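You operate a simulated robot arm through the tools that you are given. There is no shell and no other tool. Be economical: measure what you need, move in short steps, check, and stop when the job is done.

You run a simulated two-armed robot. Do the job below in one go: nothing can be reset, and whatever is moved stays where it is left.

Task
Let the half pallet go and jog it fully onto the rollers.
Fine: both pusher frames home, the stop down, the button box's black knob left on FWD.

The check looks at the end state, three seconds after you hand in, the way a careful person would. Anything else that was tipped, shoved, dropped, spilled or broken makes it a failure.

Robot
Two 7-joint arms with two-finger parallel grippers on one trunk, on a base that drives. Base frame: it is fixed to the floor where the robot stands at the start and does not move with it; the origin is under the middle of the robot, x ahead of it, y to its left, z up. Lengths are in m, angles in rad, forces in N, time in s.
The left shoulder is at the start at [0.05, 0.187, 1.035], the right one opposite. Places, roughly: black knob of the button box [0.8, 0.4, 0.8]; black lever of the far valve [0.3, -0.5, 0.8]; black lever of the near valve [0.4, 0, 0.8]; far dial knob [0.2, -0.7, 0.7]; half pallet [-3.25, -4.25, 0.25]; near dial knob [0.5, 0.2, 0.7]; red switch of the button box [1, 0.3, 0.8]; white button of the button box [0.9, 0.4, 0.8]; yellow knob of the button box [0.8, 0.4, 0.8]; yellow lever of the near frame [0.3, -0.3, 0.8]. Payload 3.43 kg a hand.
The tool frame of a hand sits at the grasp point between the pads (the TCP): z along the fingers, y along the line on which they close. The tips reach 0.03 m beyond it. The gripper opens to 0.094 m. The fingers are 0.028 m wide and 0.01 m thick; the gripper's body (0.05 by 0.096 m) begins 0.055 m behind the TCP.
Orientation is that of the tool frame in the base frame, as a unit quaternion [w, x, y, z]. With the fingers straight down and closing along the base's y, the tool's x points along the base's -x, its y along +y and its z along -z.

Tools
- The arms move only by the tool move_arm. It takes "left_steps", "right_steps" or both (then of equal length, played together; a hand with none holds still); each is a list of rows, each a list of 6 numbers: the shift along the tool's x, y, z in units of 150 mm (1.0 is 150 mm), then the turn, a rotation vector about the tool's x, y, z in units of 60 degrees (1.0 is 60 degrees). In form: [[tx, ty, tz, rx, ry, rz], ...]. A call has 1 to 12 rows; each row is the pose to reach, as a shift and turn from the pose commanded when the call began, along the tool's axes at that moment. "left_claw" and "right_claw" are, for a hand that has rows, the finger opening in cm, from 0 to 9.4, set as the call begins (left out, the last holds). A call with a number of a shift or a turn outside -1 to 1 is refused whole. Each row takes 0.2 s and may step no farther than 0.05 m and 0.15 rad from the row before; otherwise, or with a gripper value out of range, the whole call is refused. A pose out of reach is approached as far as the arm can. The call stops where the force on the tool passes 40 N (or 10 N more than at its start, if that is more) or the arm is blocked; 0.2 s more then pass. Each finger travels about 0.153 m/s and halts on what it meets, pressing with about 35 N; the grip force reading is that of the motor and also rises with nothing between the fingers. The clock runs only during rows and for 0.2 s after the last one: add rows that repeat a pose to give the fingers time. The reply holds the time, the measured pose of the TCP, the force on the tool along the base axes, the opening and the grip force, in the units named above and with some noise, with the torque about the TCP (base axes, N m) and any sound that the robot's microphone picked up.
- Cameras (640 x 400 px; columns grow to the right, rows downward): "scene" is now at [0.1497, -0.0028, 1.2049]; the picture's right is [-0.00, -1.00, 0.00], its down [-0.50, 0.00, -0.87] and it looks along [0.87, -0.00, -0.50] (base axes); focal length 214 px, centre (320, 200). "left" rides on the left gripper at [0.076, -0.014, -0.103] in its tool frame; the picture's right is [0.18, 0.98, 0.00], its down [-0.75, 0.14, -0.64] and it looks along [-0.63, 0.12, 0.77] (tool axes); focal length 243 px, centre (320, 200). "right" rides on the right gripper at [0.076, 0.014, -0.102] in its tool frame; the picture's right is [-0.18, 0.98, 0.00], its down [-0.75, -0.14, -0.64] and it looks along [-0.63, -0.12, 0.77] (tool axes); focal length 243 px, centre (320, 200). There is no depth. A picture from a camera that has moved, and an enlarged one, comes with that camera's place and axes in the base frame and with its lens.
- camera(camera): a new picture of that camera. No time passes.
- slide_trunk(by): slides the trunk up (or, below 0, down) by that many m; the arms and the scene camera ride with it, the base frame stays. It gives what a move gives, with no picture.
- drive_base(legs): drives the robot by 1 to 6 legs, each [ahead, left, turn to the left] in m, m and rad, along the robot's own axes; the way and the turn of a leg run together, so that a leg with both is an arc; at most 1.5 m and 3.142 rad a leg. The arms and the cameras ride along, it lands a little off, and it stops where it bumps. It gives what a move gives.
- turn_head(pan, tilt): turns the head with the scene camera to pan (to the left, within 1.396 rad either way) and tilt (down, from -0.506 to 1.204), counted from straight ahead of the robot. It gives what a move gives.
- close_up(camera, box): a new picture of the part [left, top, right, bottom] of that camera's present view, enlarged. No time passes.
- close_job(): hands the job in; it is judged then, once.

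Work in short steps. Places have to be worked out from the pictures, the camera data and where the tool is seen: move nearer, look again, correct. Check each grasp and each placing, and mend what went wrong. You have 120 turns and 92 pictures in all, those below and enlarged ones among them. Open the grippers and draw the arms clear of the work before you hand the job in, unless the task says otherwise; then end with one line.

The tools are called as name(argument=value, ...) on one line, values as JSON. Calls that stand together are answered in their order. move_arm: Moves the arms, as the interface text tells. Its arguments: {"type":"object","properties":{"left_steps":{"type":"array","items":{"type":"array","items":{"type":"number"}}},"left_claw":{"type":"number"},"right_steps":{"type":"array","items":{"type":"array","items":{"type":"number"}}},"right_claw":{"type":"number"}},"required":[]} The other tools are called the same way: slide_trunk (by) slides the trunk up or down; drive_base (legs) drives the base; turn_head (pan, tilt) turns the head that bears the scene camera; camera (camera) takes a picture; close_up (camera, box) takes an enlarged picture of a part of a camera's view; close_job () hands the job in.

At the start:

```text
t: 0.0
left_eef_pos: [0.4555, 0.3229, 1.0383]
left_ee_rot: [0.001, 0.0, 1.0, 0.001]
left_ft_force: [0.0, -0.5, 0.1]
left_moment: [-0.02, 0.0, 0.03]
left_opening: 0.094
left_grip_force: 0.0
right_eef_pos: [0.4003, -0.049, 1.0965]
right_ee_rot: [0.001, 0.0, 1.0, 0.0]
right_ft_force: [0.0, 0.2, -0.1]
right_moment: [0.01, 0.0, -0.02]
right_opening: 0.094
right_grip_force: 0.1
trunk travel left (down, up): [-0.25, 0.182]
robot x, y, heading: [0.0014, -0.0014, 0.001]
head pan, tilt: [-0.003, 0.525]
```

scene: 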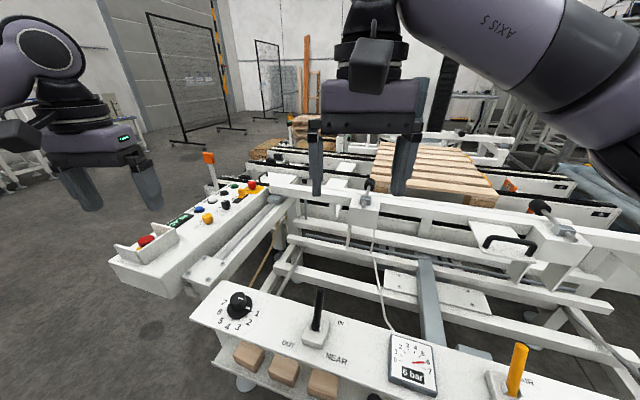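
right: 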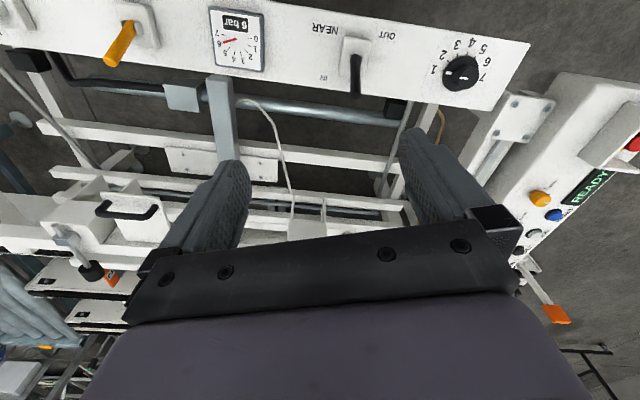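
left: 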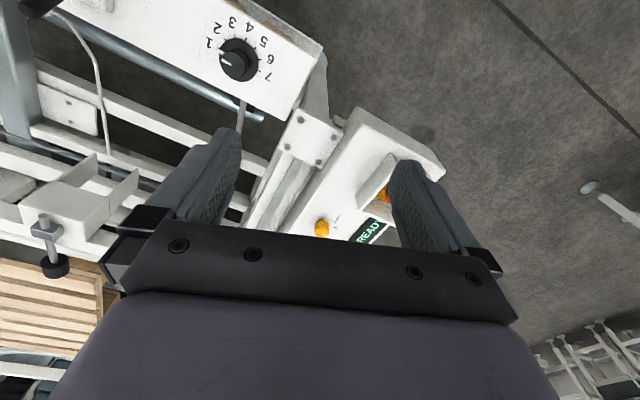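

The picture shows a machine with a pallet on it, two valves and dial knobs in front, and a button box to the left. I take close-ups to read the labels.

close_up(camera="scene", box=[100, 140, 320, 300])

close_up(camera="scene", box=[180, 260, 560, 400])

close_up(camera="scene", box=[240, 100, 640, 300])

```text
2.50 times, centred on (210, 220) of scene
camera zoom: at [0.1497, -0.0028, 1.2049], right [0.0, -1.0, 0.0], down [-0.5, 0.0, -0.87], along [0.87, 0.0, -0.5], focal length 536 px, centre (595, 150)
```

zoom: 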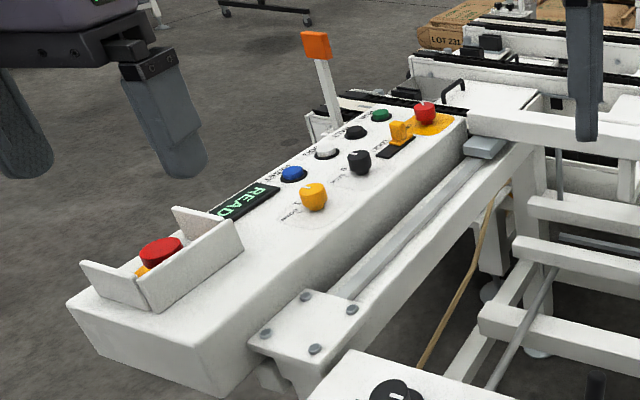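

```text
1.68 times, centred on (370, 330) of scene
camera zoom: at [0.1497, -0.0028, 1.2049], right [0.0, -1.0, 0.0], down [-0.5, 0.0, -0.87], along [0.87, 0.0, -0.5], focal length 361 px, centre (236, -19)
```

zoom: 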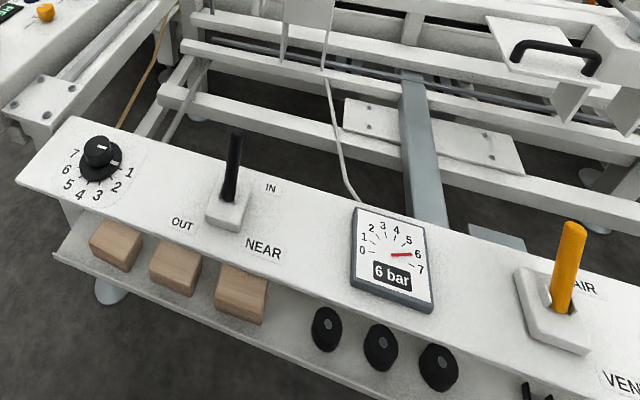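

```text
1.60 times, centred on (440, 200) of scene
camera zoom: at [0.1497, -0.0028, 1.2049], right [0.0, -1.0, 0.0], down [-0.5, 0.0, -0.87], along [0.87, 0.0, -0.5], focal length 343 px, centre (128, 200)
```

zoom: 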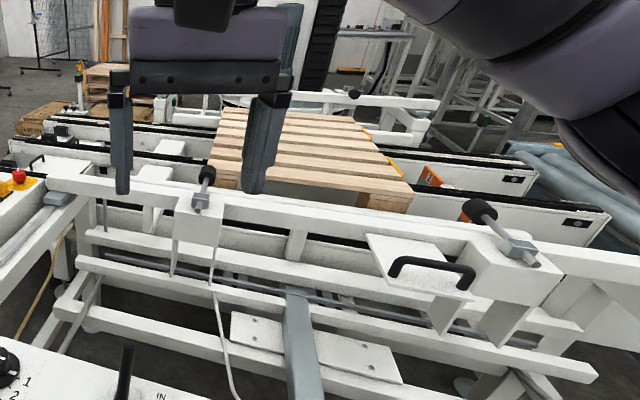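

Let me look to the right along the machine and onto the button box.

turn_head(pan=-0.8, tilt=0.6)

camera(camera="scene")

close_up(camera="scene", box=[0, 200, 320, 400])

```text
t: 1.1
left_eef_pos: [0.4556, 0.3237, 1.0375]
left_ee_rot: [0.0, 0.0, 1.0, 0.0]
left_ft_force: [0.5, -0.6, 0.0]
left_moment: [-0.02, -0.02, -0.02]
left_opening: 0.0937
left_grip_force: 0.0
right_eef_pos: [0.401, -0.0501, 1.0962]
right_ee_rot: [0.001, 0.0, 1.0, 0.0]
right_ft_force: [-0.2, -0.6, 0.5]
right_moment: [-0.01, 0.03, 0.01]
right_opening: 0.0941
right_grip_force: 0.1
trunk travel left (down, up): [-0.25, 0.182]
robot x, y, heading: [0.0019, -0.001, 0.001]
head pan, tilt: [-0.799, 0.6]
```

```text
85 pictures are left
camera scene: at [0.121, -0.0658, 1.1981], right [-0.72, -0.7, 0.0], down [-0.39, 0.4, -0.83], along [0.58, -0.59, -0.56], focal length 214 px, centre (320, 200)
```

scene: 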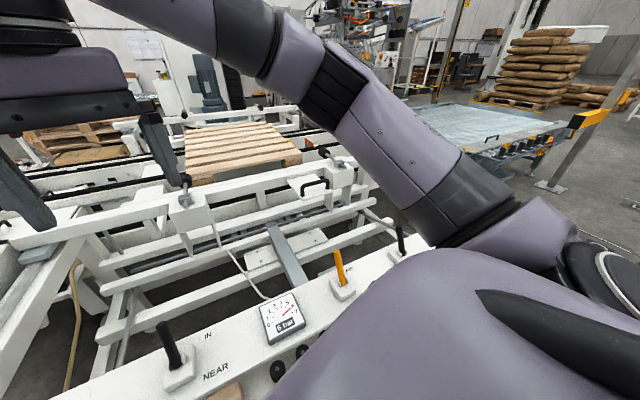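

```text
2.00 times, centred on (160, 300) of scene
camera zoom: at [0.121, -0.0658, 1.1981], right [-0.72, -0.7, 0.0], down [-0.39, 0.4, -0.83], along [0.58, -0.59, -0.56], focal length 429 px, centre (640, 0)
```

zoom: 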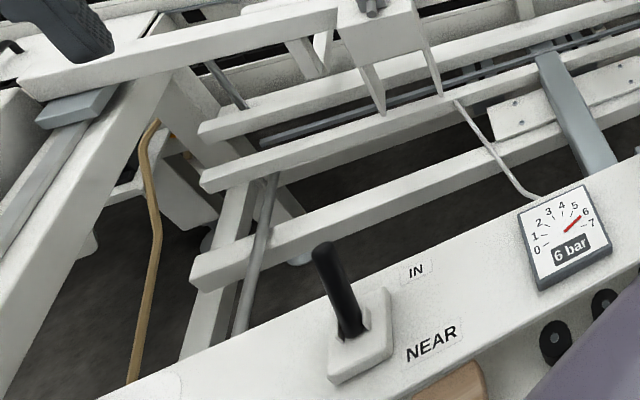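

The right arm hides the right half, so I back off half a metre and look again from there.

drive_base(legs=[[-0.5, 0, 0]])

turn_head(pan=-0.35, tilt=0.45)

camera(camera="scene")

camera(camera="right")

```text
t: 4.0
left_eef_pos: [-0.0333, 0.3232, 1.0369]
left_ee_rot: [0.0, 0.001, 1.0, -0.001]
left_ft_force: [-0.2, 0.4, -0.4]
left_moment: [-0.03, 0.02, -0.01]
left_opening: 0.0939
left_grip_force: 0.1
right_eef_pos: [-0.0884, -0.0502, 1.0961]
right_ee_rot: [0.0, 0.0, 1.0, 0.0]
right_ft_force: [-1.3, -0.1, 0.0]
right_moment: [0.0, -0.01, 0.05]
right_opening: 0.0938
right_grip_force: 0.0
trunk travel left (down, up): [-0.25, 0.182]
robot x, y, heading: [-0.4897, 0.0001, 0.005]
head pan, tilt: [-0.799, 0.6]
```

```text
t: 4.9
left_eef_pos: [-0.0338, 0.3236, 1.0365]
left_ee_rot: [-0.001, 0.0, 1.0, 0.0]
left_ft_force: [0.3, -0.1, 0.7]
left_moment: [-0.02, 0.02, -0.02]
left_opening: 0.0936
left_grip_force: 0.0
right_eef_pos: [-0.0896, -0.0503, 1.0959]
right_ee_rot: [0.0, -0.001, 1.0, 0.001]
right_ft_force: [-0.6, 1.2, -0.3]
right_moment: [-0.02, 0.02, -0.03]
right_opening: 0.094
right_grip_force: 0.0
trunk travel left (down, up): [-0.25, 0.182]
robot x, y, heading: [-0.489, -0.0005, 0.0]
head pan, tilt: [-0.351, 0.45]
```

```text
83 pictures are left
camera scene: at [-0.3437, -0.0341, 1.2117], right [-0.34, -0.94, 0.0], down [-0.41, 0.15, -0.9], along [0.84, -0.31, -0.44], focal length 214 px, centre (320, 200)
```

scene: 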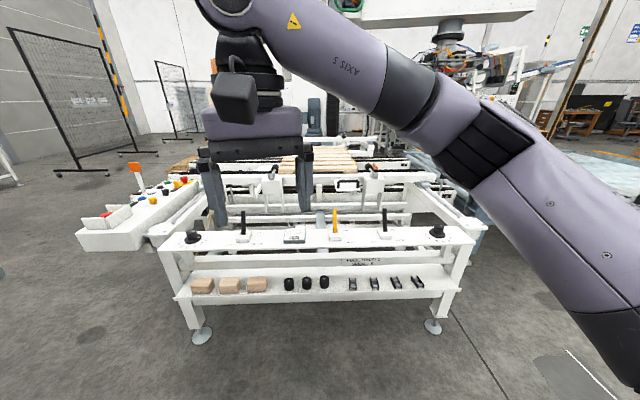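

```text
82 pictures are left
camera right: at [-0.1648, -0.0362, 1.1999], right [0.18, 0.98, 0.0], down [0.75, -0.14, 0.64], along [0.63, -0.12, -0.77], focal length 243 px, centre (320, 200)
```

right: 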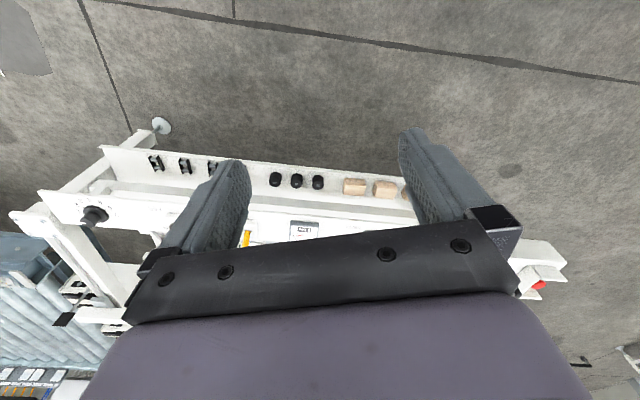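

I zoom in on the front panel and the shelf sign.

close_up(camera="scene", box=[150, 190, 310, 290])

close_up(camera="scene", box=[300, 190, 460, 290])

close_up(camera="scene", box=[220, 140, 460, 240])

```text
4.00 times, centred on (230, 240) of scene
camera zoom: at [-0.3437, -0.0341, 1.2117], right [-0.34, -0.94, 0.0], down [-0.41, 0.15, -0.9], along [0.84, -0.31, -0.44], focal length 858 px, centre (680, 40)
```

zoom: 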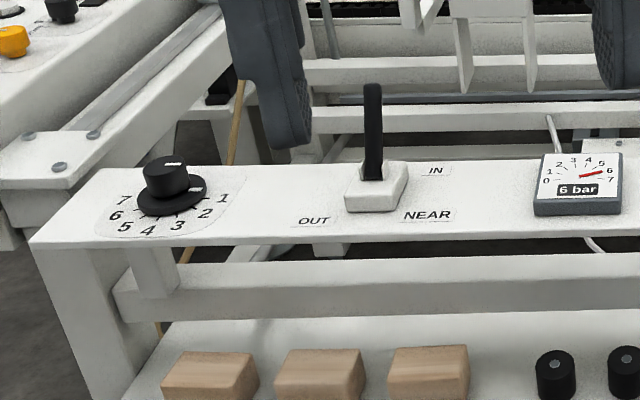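

```text
4.00 times, centred on (380, 240) of scene
camera zoom: at [-0.3437, -0.0341, 1.2117], right [-0.34, -0.94, 0.0], down [-0.41, 0.15, -0.9], along [0.84, -0.31, -0.44], focal length 858 px, centre (80, 40)
```

zoom: 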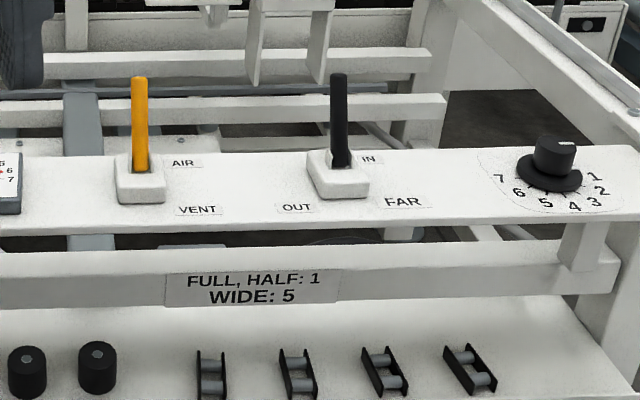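

```text
2.67 times, centred on (340, 190) of scene
camera zoom: at [-0.3437, -0.0341, 1.2117], right [-0.34, -0.94, 0.0], down [-0.41, 0.15, -0.9], along [0.84, -0.31, -0.44], focal length 572 px, centre (267, 227)
```

zoom: 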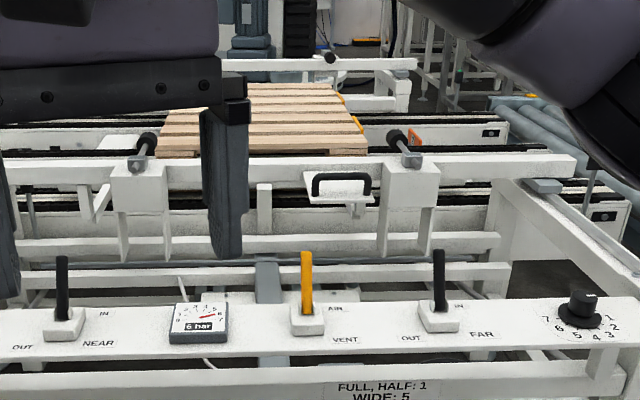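

The sign says dial 1 for FULL/HALF, 5 for WIDE; both valves appear at IN. I look right-rear where the listed half pallet would be, and zoom on the machine bed.

turn_head(pan=-1.39, tilt=0.2)

camera(camera="scene")

turn_head(pan=0.6, tilt=0.4)

camera(camera="scene")

```text
t: 6.2
left_eef_pos: [-0.0339, 0.3239, 1.0381]
left_ee_rot: [0.0, 0.0, 1.0, 0.0]
left_ft_force: [0.0, 0.2, 0.1]
left_moment: [-0.03, -0.03, -0.01]
left_opening: 0.0939
left_grip_force: 0.1
right_eef_pos: [-0.0893, -0.049, 1.0958]
right_ee_rot: [0.0, 0.0, 1.0, 0.0]
right_ft_force: [0.7, -0.4, 0.1]
right_moment: [0.0, -0.02, -0.03]
right_opening: 0.094
right_grip_force: 0.0
trunk travel left (down, up): [-0.25, 0.182]
robot x, y, heading: [-0.4909, 0.0015, 0.002]
head pan, tilt: [-1.389, 0.201]
```

```text
78 pictures are left
camera scene: at [-0.4131, -0.0941, 1.2349], right [-0.98, -0.18, 0.0], down [-0.04, 0.2, -0.98], along [0.18, -0.96, -0.2], focal length 214 px, centre (320, 200)
```

scene: 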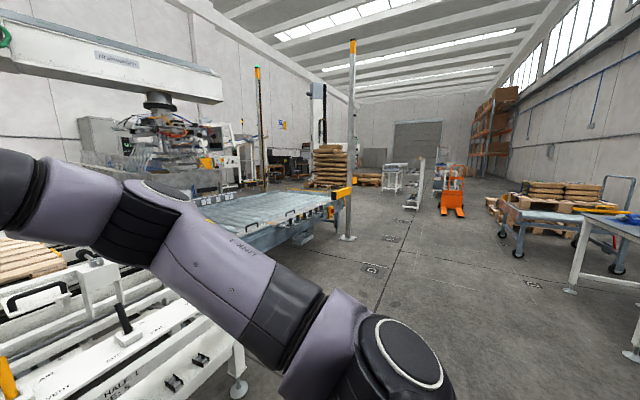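

```text
t: 8.2
left_eef_pos: [-0.0341, 0.3236, 1.0382]
left_ee_rot: [0.0, -0.001, 1.0, -0.001]
left_ft_force: [0.0, 0.1, -1.0]
left_moment: [0.0, 0.0, -0.02]
left_opening: 0.094
left_grip_force: 0.0
right_eef_pos: [-0.0874, -0.05, 1.0959]
right_ee_rot: [0.0, 0.0, 1.0, 0.0]
right_ft_force: [-0.5, -0.2, -0.9]
right_moment: [-0.01, 0.0, 0.0]
right_opening: 0.0939
right_grip_force: 0.0
trunk travel left (down, up): [-0.25, 0.182]
robot x, y, heading: [-0.4865, -0.0004, -0.002]
head pan, tilt: [0.6, 0.4]
```

```text
77 pictures are left
camera scene: at [-0.3535, 0.0498, 1.2164], right [0.56, -0.83, 0.0], down [-0.32, -0.22, -0.92], along [0.76, 0.52, -0.39], focal length 214 px, centre (320, 200)
```

scene: 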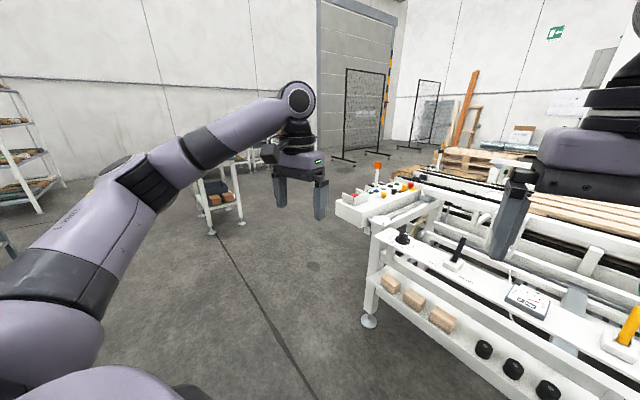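

The pallet on the chain bed is evidently the one. I drive to the left side of the machine to inspect the button box.

drive_base(legs=[[0, 0.75, 0], [0.55, 0, 0]])

turn_head(pan=-0.5, tilt=0.55)

camera(camera="scene")

camera(camera="right")

```text
t: 18.0
left_eef_pos: [0.5234, 1.075, 1.0375]
left_ee_rot: [0.0, 0.004, 1.0, 0.0]
left_ft_force: [0.0, 0.1, -0.5]
left_moment: [-0.02, 0.0, -0.02]
left_opening: 0.094
left_grip_force: 0.0
right_eef_pos: [0.4627, 0.7021, 1.096]
right_ee_rot: [-0.001, 0.006, 1.0, 0.0]
right_ft_force: [0.8, -0.7, -0.6]
right_moment: [-0.02, 0.02, 0.01]
right_opening: 0.0938
right_grip_force: 0.1
trunk travel left (down, up): [-0.25, 0.182]
robot x, y, heading: [0.0652, 0.7574, -0.014]
head pan, tilt: [0.6, 0.4]
```

```text
t: 19.3
left_eef_pos: [0.5222, 1.0739, 1.0385]
left_ee_rot: [0.0, 0.005, 1.0, -0.001]
left_ft_force: [0.9, 0.4, -0.2]
left_moment: [0.03, 0.02, 0.0]
left_opening: 0.0939
left_grip_force: 0.0
right_eef_pos: [0.4636, 0.7027, 1.0965]
right_ee_rot: [0.0, 0.006, 1.0, 0.0]
right_ft_force: [0.0, 0.0, 0.4]
right_moment: [-0.03, -0.03, -0.02]
right_opening: 0.0939
right_grip_force: 0.1
trunk travel left (down, up): [-0.25, 0.182]
robot x, y, heading: [0.0643, 0.7579, -0.012]
head pan, tilt: [-0.499, 0.55]
```

```text
76 pictures are left
camera scene: at [0.2009, 0.709, 1.2027], right [-0.49, -0.87, 0.0], down [-0.46, 0.26, -0.85], along [0.74, -0.42, -0.52], focal length 214 px, centre (320, 200)
```

scene: 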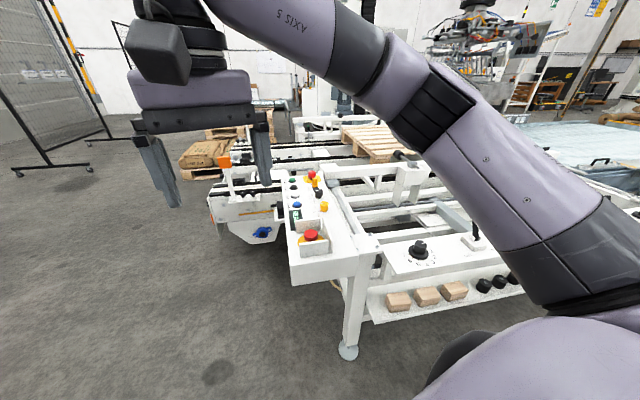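

```text
75 pictures are left
camera right: at [0.3874, 0.7161, 1.2], right [0.2, 0.98, 0.0], down [0.75, -0.15, 0.64], along [0.63, -0.13, -0.77], focal length 243 px, centre (320, 200)
```

right: 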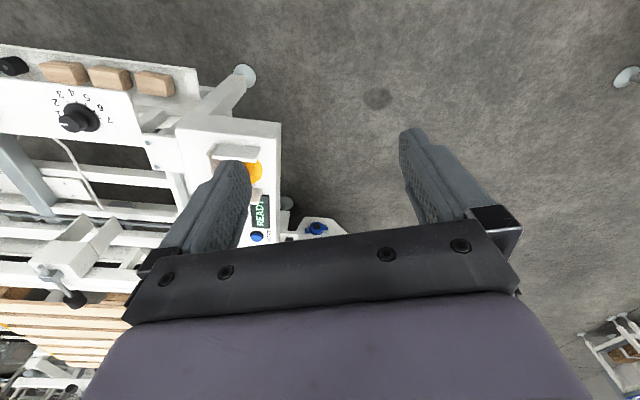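

close_up(camera="scene", box=[270, 160, 350, 210])

close_up(camera="scene", box=[180, 140, 380, 265])

```text
8.00 times, centred on (310, 185) of scene
camera zoom: at [0.2009, 0.709, 1.2027], right [-0.49, -0.87, 0.0], down [-0.46, 0.26, -0.85], along [0.74, -0.42, -0.52], focal length 1716 px, centre (400, 320)
```

zoom: 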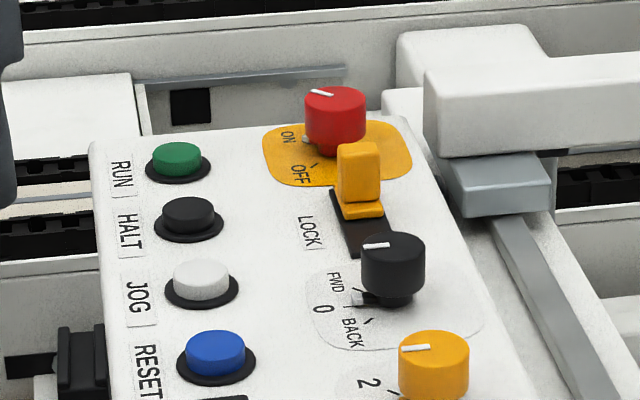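

```text
3.20 times, centred on (280, 202) of scene
camera zoom: at [0.2009, 0.709, 1.2027], right [-0.49, -0.87, 0.0], down [-0.46, 0.26, -0.85], along [0.74, -0.42, -0.52], focal length 686 px, centre (448, 192)
```

zoom: 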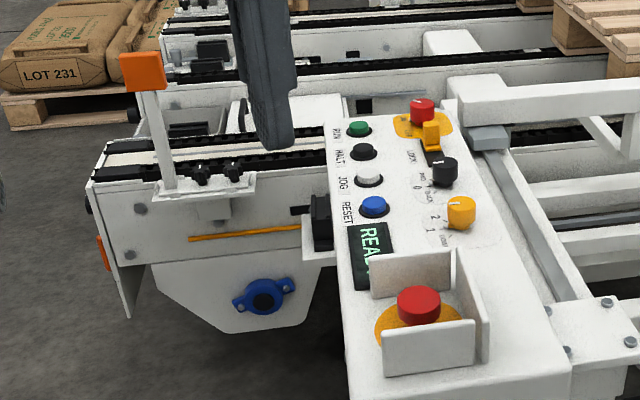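

The box: JOG white, RESET blue, RUN green, HALT black, black knob FWD/0/BACK, red switch ON/OFF with yellow LOCK slide, yellow knob 1/2. I shift right so the right hand camera looks at it from above.

drive_base(legs=[[0, -0.25, 0.012]])

camera(camera="right")

camera(camera="scene")

```text
t: 22.1
left_eef_pos: [0.5178, 0.8342, 1.0382]
left_ee_rot: [0.0, 0.0, 1.0, 0.0]
left_ft_force: [0.5, -0.1, -0.7]
left_moment: [0.01, -0.01, 0.02]
left_opening: 0.094
left_grip_force: 0.0
right_eef_pos: [0.462, 0.4612, 1.0969]
right_ee_rot: [0.0, 0.001, 1.0, 0.001]
right_ft_force: [0.0, 0.2, 0.0]
right_moment: [0.01, 0.01, -0.01]
right_opening: 0.0939
right_grip_force: 0.1
trunk travel left (down, up): [-0.25, 0.182]
robot x, y, heading: [0.0624, 0.5114, 0.001]
head pan, tilt: [-0.499, 0.55]
```

```text
72 pictures are left
camera right: at [0.386, 0.4748, 1.2], right [0.19, 0.98, 0.0], down [0.75, -0.14, 0.64], along [0.63, -0.12, -0.77], focal length 243 px, centre (320, 200)
```

right: 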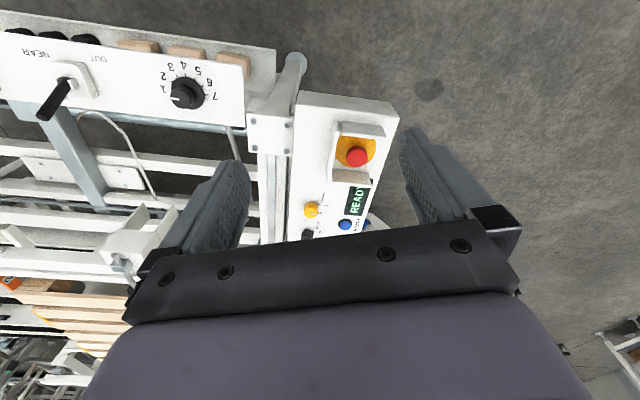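

```text
71 pictures are left
camera scene: at [0.1996, 0.466, 1.2026], right [-0.48, -0.88, 0.0], down [-0.46, 0.25, -0.85], along [0.75, -0.41, -0.52], focal length 214 px, centre (320, 200)
```

scene: 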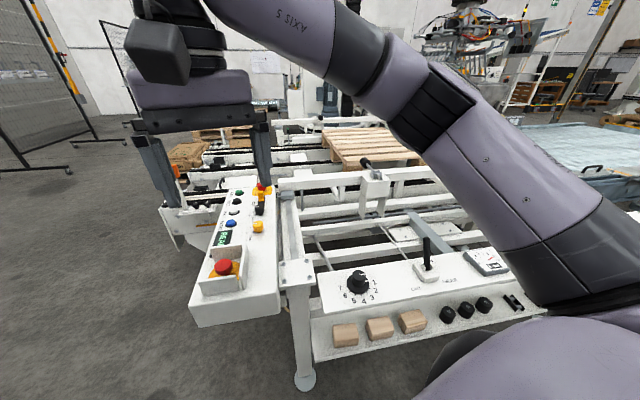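

close_up(camera="scene", box=[200, 170, 296, 230])

close_up(camera="scene", box=[270, 180, 510, 330])

close_up(camera="right", box=[0, 20, 240, 170])

```text
6.67 times, centred on (248, 200) of scene
camera zoom: at [0.1996, 0.466, 1.2026], right [-0.48, -0.88, 0.0], down [-0.46, 0.25, -0.85], along [0.75, -0.41, -0.52], focal length 1430 px, centre (800, 200)
```

zoom: 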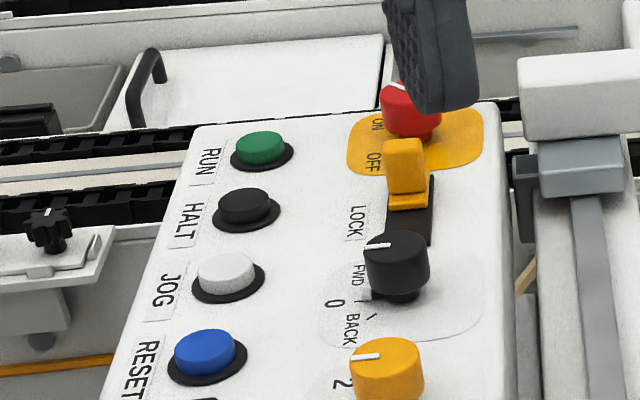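

```text
2.67 times, centred on (390, 255) of scene
camera zoom: at [0.1996, 0.466, 1.2026], right [-0.48, -0.88, 0.0], down [-0.46, 0.25, -0.85], along [0.75, -0.41, -0.52], focal length 572 px, centre (133, 53)
```

zoom: 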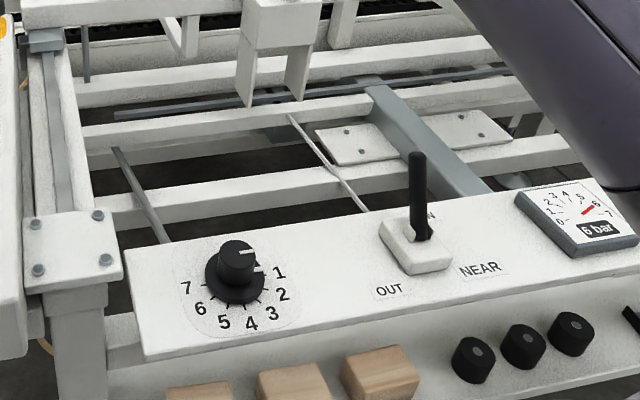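

```text
2.67 times, centred on (120, 95) of right
camera zoom: at [0.386, 0.4748, 1.2], right [0.19, 0.98, 0.0], down [0.75, -0.14, 0.64], along [0.63, -0.12, -0.77], focal length 647 px, centre (853, 480)
```

zoom: 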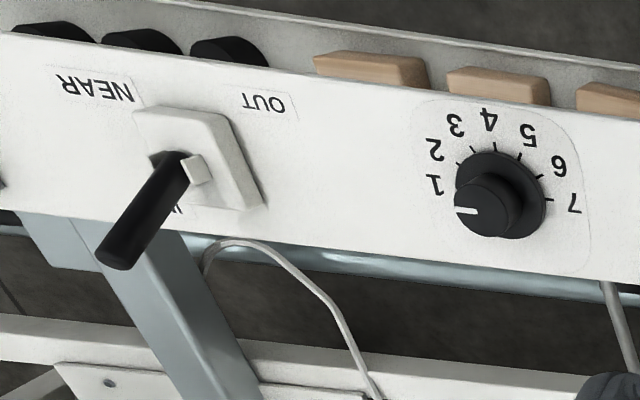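

Near dial is at 1, near valve at IN, air 6 bar. Now I drive around to the right side to see the stop, the far dial and the roller end.

drive_base(legs=[[-0.55, 0, 0], [0, -1.5, 0], [0, -0.4, 0], [0.3, 0, 0]])

slide_trunk(by=0.18)

turn_head(pan=0.35, tilt=0.45)

camera(camera="scene")

camera(camera="left")

```text
t: 43.3
left_eef_pos: [0.2681, -1.0261, 1.0378]
left_ee_rot: [0.0, -0.015, 1.0, 0.0]
left_ft_force: [1.0, -0.2, 0.0]
left_moment: [0.01, 0.01, 0.0]
left_opening: 0.0938
left_grip_force: 0.1
right_eef_pos: [0.2252, -1.4004, 1.095]
right_ee_rot: [-0.001, -0.015, 1.0, 0.0]
right_ft_force: [0.1, -0.4, 0.3]
right_moment: [0.0, 0.0, -0.02]
right_opening: 0.0939
right_grip_force: 0.0
trunk travel left (down, up): [-0.25, 0.182]
robot x, y, heading: [-0.1744, -1.3633, 0.029]
head pan, tilt: [-0.499, 0.55]
```

```text
t: 45.3
left_eef_pos: [0.2683, -1.0252, 1.2173]
left_ee_rot: [0.0, -0.015, 1.0, 0.0]
left_ft_force: [0.1, 0.4, 0.1]
left_moment: [0.03, -0.03, -0.02]
left_opening: 0.0941
left_grip_force: 0.0
right_eef_pos: [0.2235, -1.3998, 1.2769]
right_ee_rot: [0.0, -0.015, 1.0, 0.0]
right_ft_force: [-0.2, 0.1, -0.1]
right_moment: [0.02, 0.01, 0.01]
right_opening: 0.0942
right_grip_force: 0.1
trunk travel left (down, up): [-0.43, 0.002]
robot x, y, heading: [-0.1791, -1.3638, 0.031]
head pan, tilt: [-0.499, 0.55]
```

```text
t: 46.5
left_eef_pos: [0.268, -1.0254, 1.2183]
left_ee_rot: [0.0, -0.016, 1.0, 0.0]
left_ft_force: [-0.6, -0.1, 0.2]
left_moment: [-0.01, 0.01, 0.01]
left_opening: 0.0941
left_grip_force: 0.1
right_eef_pos: [0.2243, -1.4003, 1.2761]
right_ee_rot: [0.0, -0.014, 1.0, -0.001]
right_ft_force: [0.4, -0.4, 0.0]
right_moment: [0.0, 0.01, -0.04]
right_opening: 0.0937
right_grip_force: 0.0
trunk travel left (down, up): [-0.43, 0.002]
robot x, y, heading: [-0.1761, -1.3647, 0.036]
head pan, tilt: [0.351, 0.45]
```

```text
67 pictures are left
camera scene: at [-0.0327, -1.3291, 1.3917], right [0.37, -0.93, 0.0], down [-0.4, -0.16, -0.9], along [0.84, 0.33, -0.44], focal length 214 px, centre (320, 200)
```

scene: 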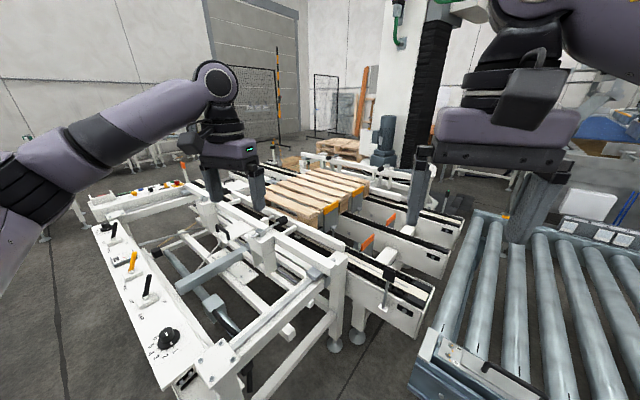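

```text
66 pictures are left
camera left: at [0.1916, -1.0414, 1.3222], right [-0.21, 0.98, 0.0], down [0.75, 0.16, 0.64], along [0.63, 0.14, -0.77], focal length 243 px, centre (320, 200)
```

left: 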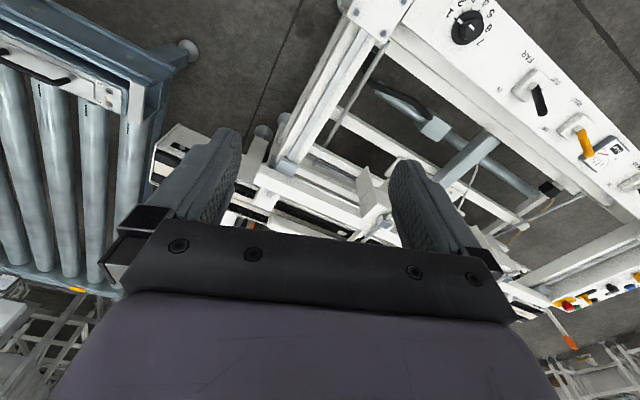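

close_up(camera="scene", box=[310, 170, 470, 270])

close_up(camera="scene", box=[180, 150, 400, 290])

close_up(camera="left", box=[360, 0, 640, 175])

close_up(camera="scene", box=[90, 290, 240, 385])

```text
4.00 times, centred on (390, 220) of scene
camera zoom: at [-0.0327, -1.3291, 1.3917], right [0.37, -0.93, 0.0], down [-0.4, -0.16, -0.9], along [0.84, 0.33, -0.44], focal length 858 px, centre (40, 120)
```

zoom: 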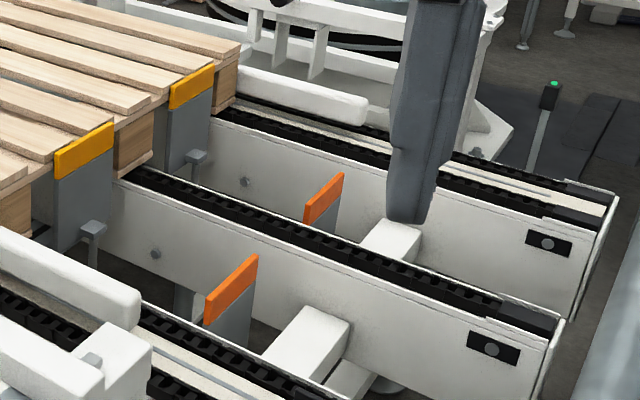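

```text
2.86 times, centred on (290, 220) of scene
camera zoom: at [-0.0327, -1.3291, 1.3917], right [0.37, -0.93, 0.0], down [-0.4, -0.16, -0.9], along [0.84, 0.33, -0.44], focal length 613 px, centre (406, 143)
```

zoom: 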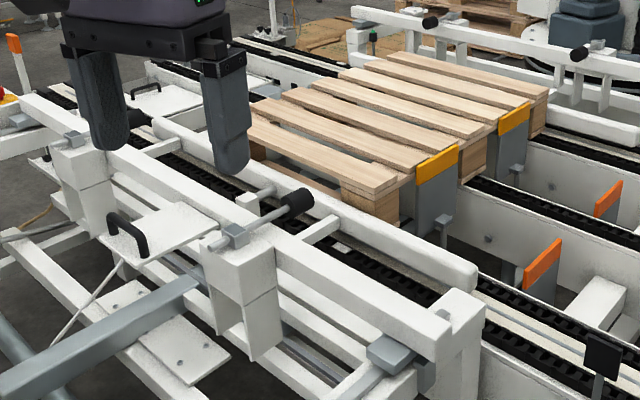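

```text
2.29 times, centred on (500, 88) of left
camera zoom: at [0.1916, -1.0414, 1.3222], right [-0.21, 0.98, 0.0], down [0.75, 0.16, 0.64], along [0.63, 0.14, -0.77], focal length 555 px, centre (-91, 457)
```

zoom: 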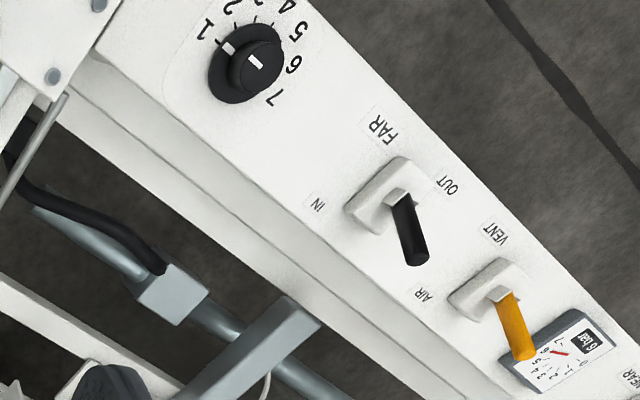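

```text
4.21 times, centred on (165, 338) of scene
camera zoom: at [-0.0327, -1.3291, 1.3917], right [0.37, -0.93, 0.0], down [-0.4, -0.16, -0.9], along [0.84, 0.33, -0.44], focal length 903 px, centre (973, -379)
```

zoom: 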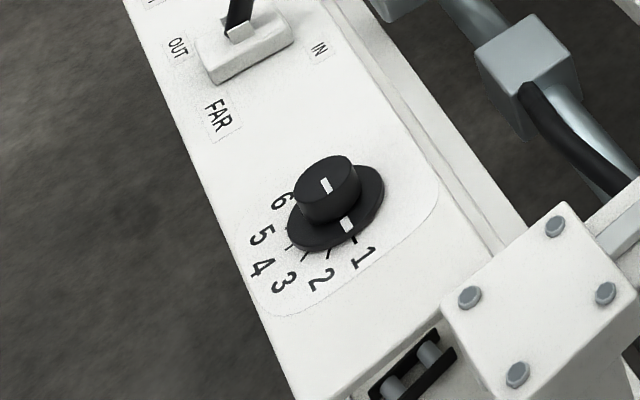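

The yellow stop plates stand up in front of the pallet, and the frames' bars hug it; both dials are on 1. I return to the front, squared to the panel (heading about −0.31), with each valve in front of one hand.

drive_base(legs=[[-0.32, 0, 0], [0, 1.36, -0.036], [0, 0, -0.306], [0.3, 0, 0]])

turn_head(pan=0, tilt=0.75)

camera(camera="scene")

```text
t: 63.2
left_eef_pos: [0.2914, 0.1165, 1.2176]
left_ee_rot: [0.001, 0.138, 0.99, 0.0]
left_ft_force: [-0.1, -0.2, -0.9]
left_moment: [-0.03, 0.03, 0.0]
left_opening: 0.0942
left_grip_force: 0.2
right_eef_pos: [0.1363, -0.228, 1.2763]
right_ee_rot: [0.0, 0.139, 0.99, 0.0]
right_ft_force: [-0.4, 0.2, 0.5]
right_moment: [-0.02, 0.0, -0.03]
right_opening: 0.0939
right_grip_force: 0.0
trunk travel left (down, up): [-0.43, 0.002]
robot x, y, heading: [-0.2351, -0.0736, -0.279]
head pan, tilt: [0.351, 0.45]
```

```text
t: 64.1
left_eef_pos: [0.2911, 0.1161, 1.2187]
left_ee_rot: [-0.001, 0.138, 0.99, -0.001]
left_ft_force: [-0.5, 0.2, -1.0]
left_moment: [0.06, -0.03, 0.04]
left_opening: 0.0939
left_grip_force: 0.0
right_eef_pos: [0.1351, -0.2285, 1.2764]
right_ee_rot: [0.0, 0.139, 0.99, 0.0]
right_ft_force: [-0.4, -0.1, 0.3]
right_moment: [0.0, 0.01, 0.03]
right_opening: 0.0937
right_grip_force: 0.0
trunk travel left (down, up): [-0.43, 0.002]
robot x, y, heading: [-0.2339, -0.068, -0.281]
head pan, tilt: [0.0, 0.75]
```

```text
61 pictures are left
camera scene: at [-0.0991, -0.1118, 1.3653], right [-0.27, -0.96, 0.0], down [-0.66, 0.19, -0.73], along [0.7, -0.2, -0.68], focal length 214 px, centre (320, 200)
```

scene: 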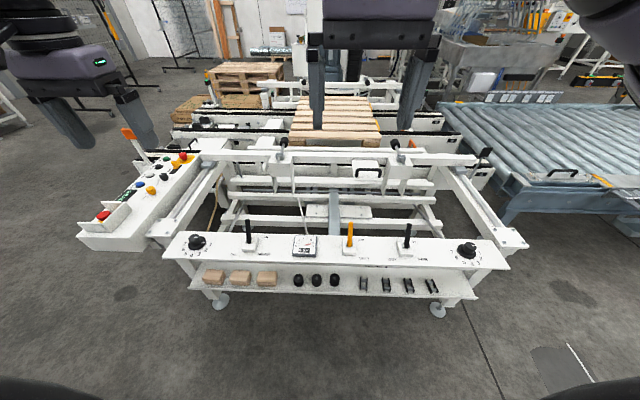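

close_up(camera="scene", box=[220, 200, 316, 260])

close_up(camera="scene", box=[335, 205, 431, 265])

```text
6.67 times, centred on (268, 230) of scene
camera zoom: at [-0.0991, -0.1118, 1.3653], right [-0.27, -0.96, 0.0], down [-0.66, 0.19, -0.73], along [0.7, -0.2, -0.68], focal length 1430 px, centre (667, 0)
```

zoom: 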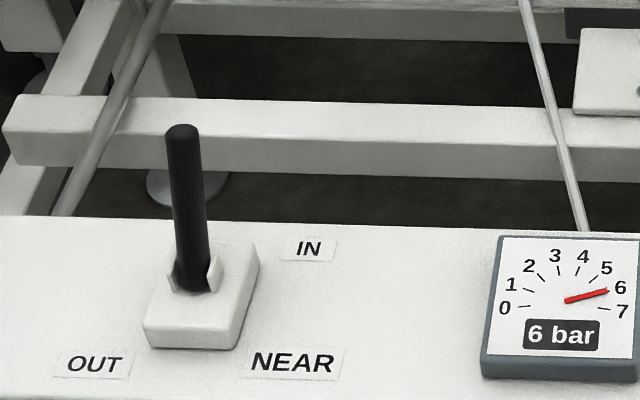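

```text
6.67 times, centred on (383, 235) of scene
camera zoom: at [-0.0991, -0.1118, 1.3653], right [-0.27, -0.96, 0.0], down [-0.66, 0.19, -0.73], along [0.7, -0.2, -0.68], focal length 1430 px, centre (-100, -33)
```

zoom: 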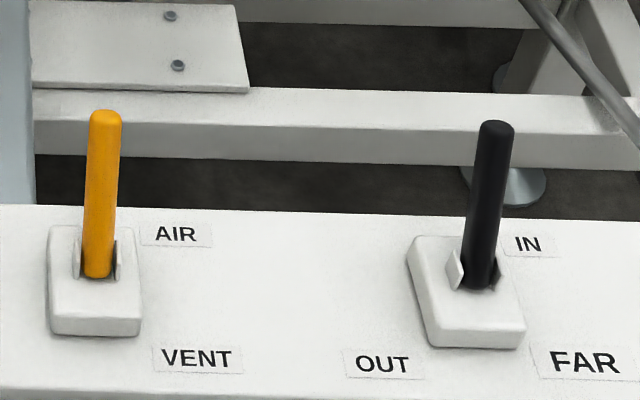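

Triangulating gives lever tips near (0.456, −0.004, 0.80) and (0.28, −0.54, 0.80), both leaning to IN. I move closer, lower the trunk and bring both closed hands to just above and beyond the levers.

drive_base(legs=[[0.12, 0, -0.025]])

slide_trunk(by=-0.25)

camera(camera="scene")

camera(camera="left")

```text
t: 65.3
left_eef_pos: [0.4094, 0.0667, 1.2181]
left_ee_rot: [0.0, 0.152, 0.988, 0.0]
left_ft_force: [0.1, -0.4, 0.1]
left_moment: [0.03, 0.0, 0.03]
left_opening: 0.0939
left_grip_force: 0.0
right_eef_pos: [0.2438, -0.2731, 1.276]
right_ee_rot: [0.0, 0.152, 0.988, 0.0]
right_ft_force: [0.3, -0.1, 0.8]
right_moment: [0.02, 0.0, -0.03]
right_opening: 0.0939
right_grip_force: 0.0
trunk travel left (down, up): [-0.43, 0.002]
robot x, y, heading: [-0.1234, -0.106, -0.307]
head pan, tilt: [0.0, 0.75]
```

```text
t: 67.9
left_eef_pos: [0.4094, 0.0676, 0.968]
left_ee_rot: [0.0, 0.152, 0.988, 0.0]
left_ft_force: [0.5, 0.9, -0.5]
left_moment: [-0.02, 0.01, 0.01]
left_opening: 0.0938
left_grip_force: 0.0
right_eef_pos: [0.244, -0.2718, 1.0272]
right_ee_rot: [0.0, 0.152, 0.988, 0.0]
right_ft_force: [-0.1, 0.5, -0.9]
right_moment: [0.03, 0.02, 0.02]
right_opening: 0.0939
right_grip_force: 0.1
trunk travel left (down, up): [-0.18, 0.252]
robot x, y, heading: [-0.121, -0.102, -0.308]
head pan, tilt: [0.0, 0.75]
```

```text
58 pictures are left
camera scene: at [0.0129, -0.1495, 1.1153], right [-0.3, -0.95, 0.0], down [-0.65, 0.21, -0.73], along [0.7, -0.22, -0.68], focal length 214 px, centre (320, 200)
```

scene: 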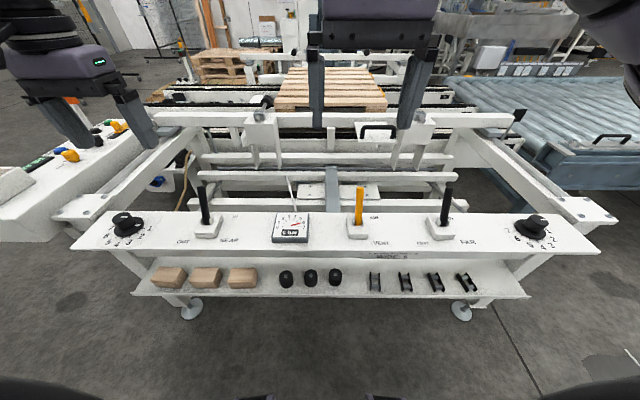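

```text
57 pictures are left
camera left: at [0.3311, 0.0769, 1.0725], right [0.12, 0.99, 0.0], down [0.76, -0.09, 0.64], along [0.64, -0.08, -0.77], focal length 243 px, centre (320, 200)
```

left: 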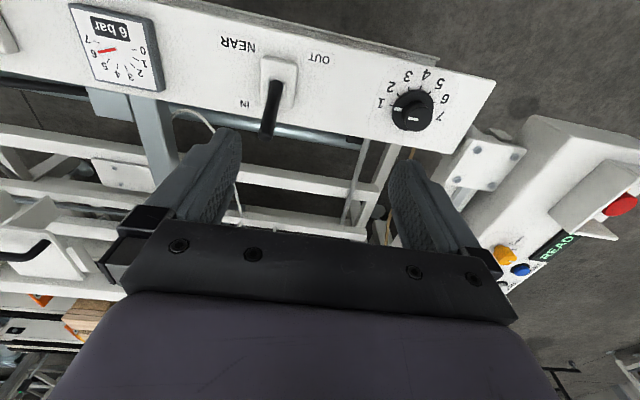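

Near lever: pivot ≈(0.418, 0.009, 0.73), tip ≈(0.457, −0.006, 0.79), leaning IN. I close both hands and carry them above and beyond their levers.

move_arm(left_steps=[[-0.26, -0.12, 0, 0, 0, 0], [-0.52, -0.25, 0, 0, 0, 0], [-0.787, -0.37, 0, 0, 0, 0], [-0.787, -0.37, 0.3, 0, 0, 0]], right_steps=[[-0.16, -0.22, 0, 0, 0, 0], [-0.32, -0.44, 0, 0, 0, 0], [-0.48, -0.66, 0, 0, 0, 0], [-0.633, -0.875, 0, 0, 0, 0]], left_claw=0, right_claw=0)

move_arm(right_steps=[[-0.16, -0.22, 0, 0, 0, 0], [-0.32, -0.44, 0.2, 0, 0, 0], [-0.48, -0.66, 0.4, 0, 0, 0], [-0.633, -0.875, 0.6, 0, 0, 0]])

camera(camera="right")

camera(camera="left")

camera(camera="scene")

```text
t: 68.9
left_eef_pos: [0.5029, -0.0205, 0.9223]
left_ee_rot: [0.0, 0.152, 0.988, 0.001]
left_ft_force: [-0.9, -0.4, 0.5]
left_moment: [0.02, 0.01, -0.01]
left_opening: 0.0
left_grip_force: 33.5
right_eef_pos: [0.2974, -0.4237, 1.0284]
right_ee_rot: [0.0, 0.153, 0.988, 0.0]
right_ft_force: [-0.4, 0.0, -0.2]
right_moment: [0.02, 0.06, 0.01]
right_opening: 0.0002
right_grip_force: 32.6
trunk travel left (down, up): [-0.18, 0.252]
robot x, y, heading: [-0.1213, -0.1042, -0.308]
head pan, tilt: [0.0, 0.75]
```

```text
refused: row 2 steps farther than a row can; nothing moved
```

```text
56 pictures are left
camera right: at [0.2296, -0.3881, 1.1311], right [0.47, 0.88, 0.0], down [0.68, -0.36, 0.64], along [0.57, -0.3, -0.77], focal length 243 px, centre (320, 200)
```

right: 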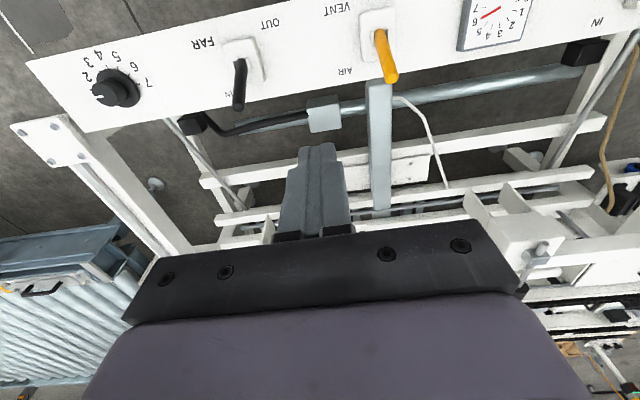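

```text
55 pictures are left
camera left: at [0.4256, -0.0107, 1.026], right [0.12, 0.99, 0.0], down [0.76, -0.09, 0.64], along [0.64, -0.08, -0.77], focal length 243 px, centre (320, 200)
```

left: 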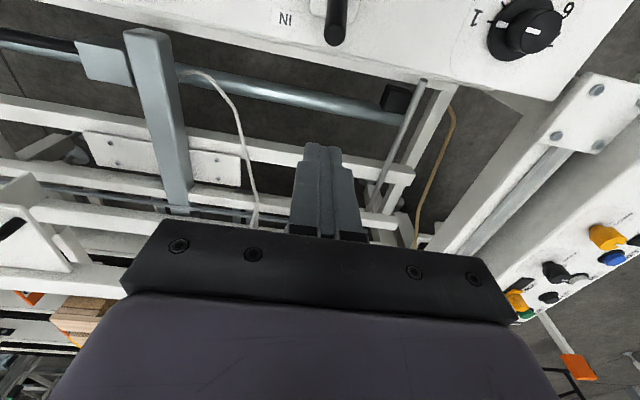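

```text
54 pictures are left
camera scene: at [0.0131, -0.1495, 1.1153], right [-0.3, -0.95, 0.0], down [-0.65, 0.21, -0.73], along [0.7, -0.22, -0.68], focal length 214 px, centre (320, 200)
```

scene: 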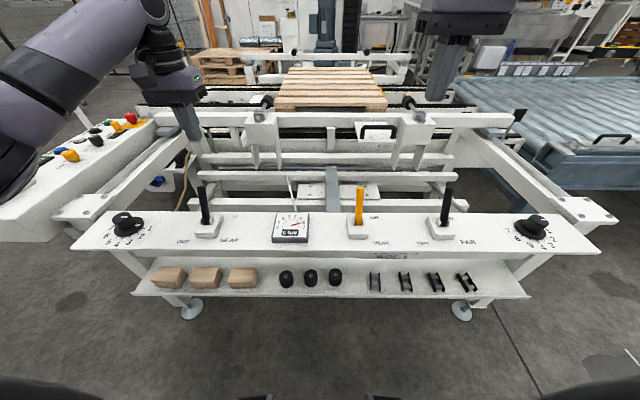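

Wrist views put the near tip at (0.456, −0.003) and the far tip at (0.282, −0.54), z≈0.80. I lower the left hand behind its lever and bring the right over.

move_arm(left_steps=[[0, 0, 0.3, 0, 0, 0], [0, 0, 0.6, 0, 0, 0], [0, 0, 0.9, 0, 0, 0], [0, 0, 0.98, 0, 0, 0], [0, 0, 0.98, 0, 0, 0], [0, 0, 0.98, 0, 0, 0], [0, 0, 0.98, 0, 0, 0]], right_steps=[[-0.12, -0.19, 0, 0, 0, 0], [-0.24, -0.38, 0, 0, 0, 0], [-0.36, -0.575, 0, 0, 0, 0], [-0.473, -0.767, 0, 0, 0, 0], [-0.473, -0.767, 0.3, 0, 0, 0], [-0.473, -0.767, 0.6, 0, 0, 0], [-0.473, -0.767, 0.85, 0, 0, 0]])

camera(camera="right")

camera(camera="left")

```text
t: 70.5
left_eef_pos: [0.5054, -0.0224, 0.7737]
left_ee_rot: [0.001, 0.152, 0.988, 0.001]
left_ft_force: [-0.2, -0.6, -0.2]
left_moment: [0.0, 0.0, 0.04]
left_opening: 0.0
left_grip_force: 32.8
right_eef_pos: [0.3305, -0.5563, 0.8995]
right_ee_rot: [0.001, 0.152, 0.988, 0.0]
right_ft_force: [1.4, -0.3, -0.4]
right_moment: [0.0, -0.01, -0.03]
right_opening: 0.0
right_grip_force: 33.3
trunk travel left (down, up): [-0.18, 0.252]
robot x, y, heading: [-0.1212, -0.1038, -0.301]
head pan, tilt: [0.0, 0.75]
```

```text
53 pictures are left
camera right: at [0.2606, -0.5211, 1.0027], right [0.47, 0.88, 0.0], down [0.68, -0.36, 0.64], along [0.57, -0.3, -0.77], focal length 243 px, centre (320, 200)
```

right: 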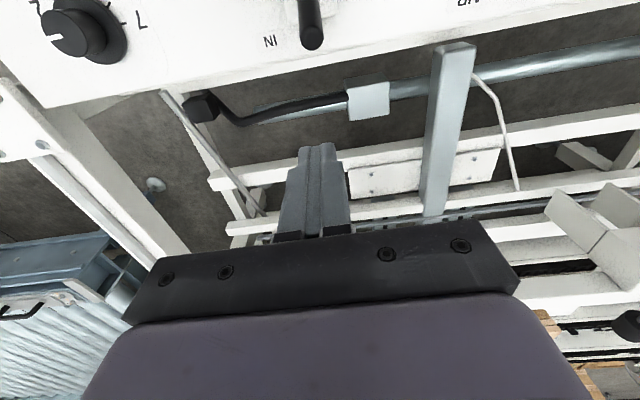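

```text
52 pictures are left
camera left: at [0.4274, -0.0134, 0.8781], right [0.12, 0.99, 0.0], down [0.76, -0.09, 0.64], along [0.64, -0.08, -0.77], focal length 243 px, centre (320, 200)
```

left: 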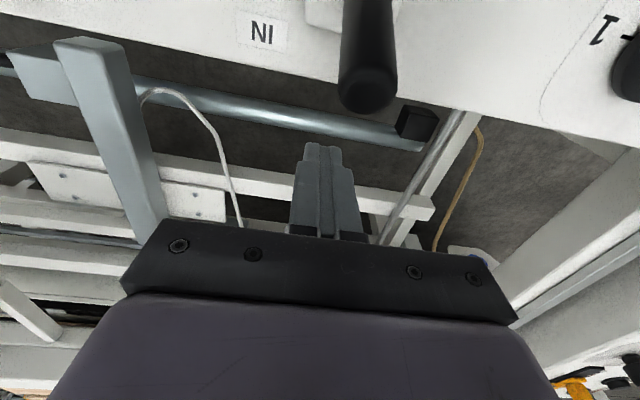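

Left fingers sit about 5 cm beyond the near lever, almost in line. I pull the near lever towards OUT and lower the right hand behind its lever.

move_arm(left_steps=[[0.0, 0.03, 0, 0, 0, 0], [0.15, 0.03, 0, 0, 0, 0], [0.3, 0.03, 0, 0, 0, 0], [0.45, 0.03, 0, 0, 0, 0], [0.6, 0.03, 0, 0, 0, 0], [0.72, 0.03, 0, 0, 0, 0], [0.72, 0.03, 0, 0, 0, 0]], right_steps=[[0, 0.01, 0.3, 0, 0, 0], [0, 0.02, 0.6, 0, 0, 0], [0, 0.02, 0.83, 0, 0, 0], [0, 0.02, 0.83, 0, 0, 0], [0, 0.02, 0.83, 0, 0, 0], [0, 0.02, 0.83, 0, 0, 0], [0, 0.02, 0.83, 0, 0, 0]])

camera(camera="scene")

```text
t: 71.7
left_eef_pos: [0.4296, 0.0067, 0.7824]
left_ee_rot: [0.017, 0.145, 0.989, -0.005]
left_ft_force: [3.4, -0.5, 1.4]
left_moment: [0.02, -0.08, 0.02]
left_opening: 0.0001
left_grip_force: 32.8
right_eef_pos: [0.3285, -0.5575, 0.7781]
right_ee_rot: [0.001, 0.153, 0.988, 0.0]
right_ft_force: [-0.3, -0.2, 0.6]
right_moment: [0.0, -0.01, 0.0]
right_opening: 0.0
right_grip_force: 33.1
trunk travel left (down, up): [-0.18, 0.252]
robot x, y, heading: [-0.1254, -0.1046, -0.308]
head pan, tilt: [0.0, 0.75]
stopped in row 6 (left hand): the force on the tool passed its limit at 57 N (the readings are from after the stop); the commanded pose is now the measured one
```

```text
51 pictures are left
camera scene: at [0.0129, -0.1496, 1.1153], right [-0.3, -0.95, 0.0], down [-0.65, 0.21, -0.73], along [0.7, -0.22, -0.68], focal length 214 px, centre (320, 200)
```

scene: 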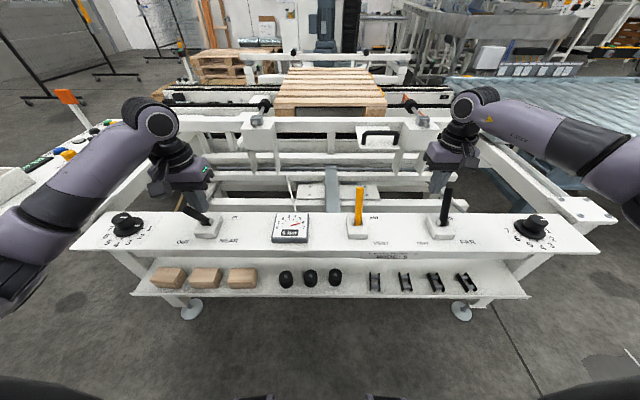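

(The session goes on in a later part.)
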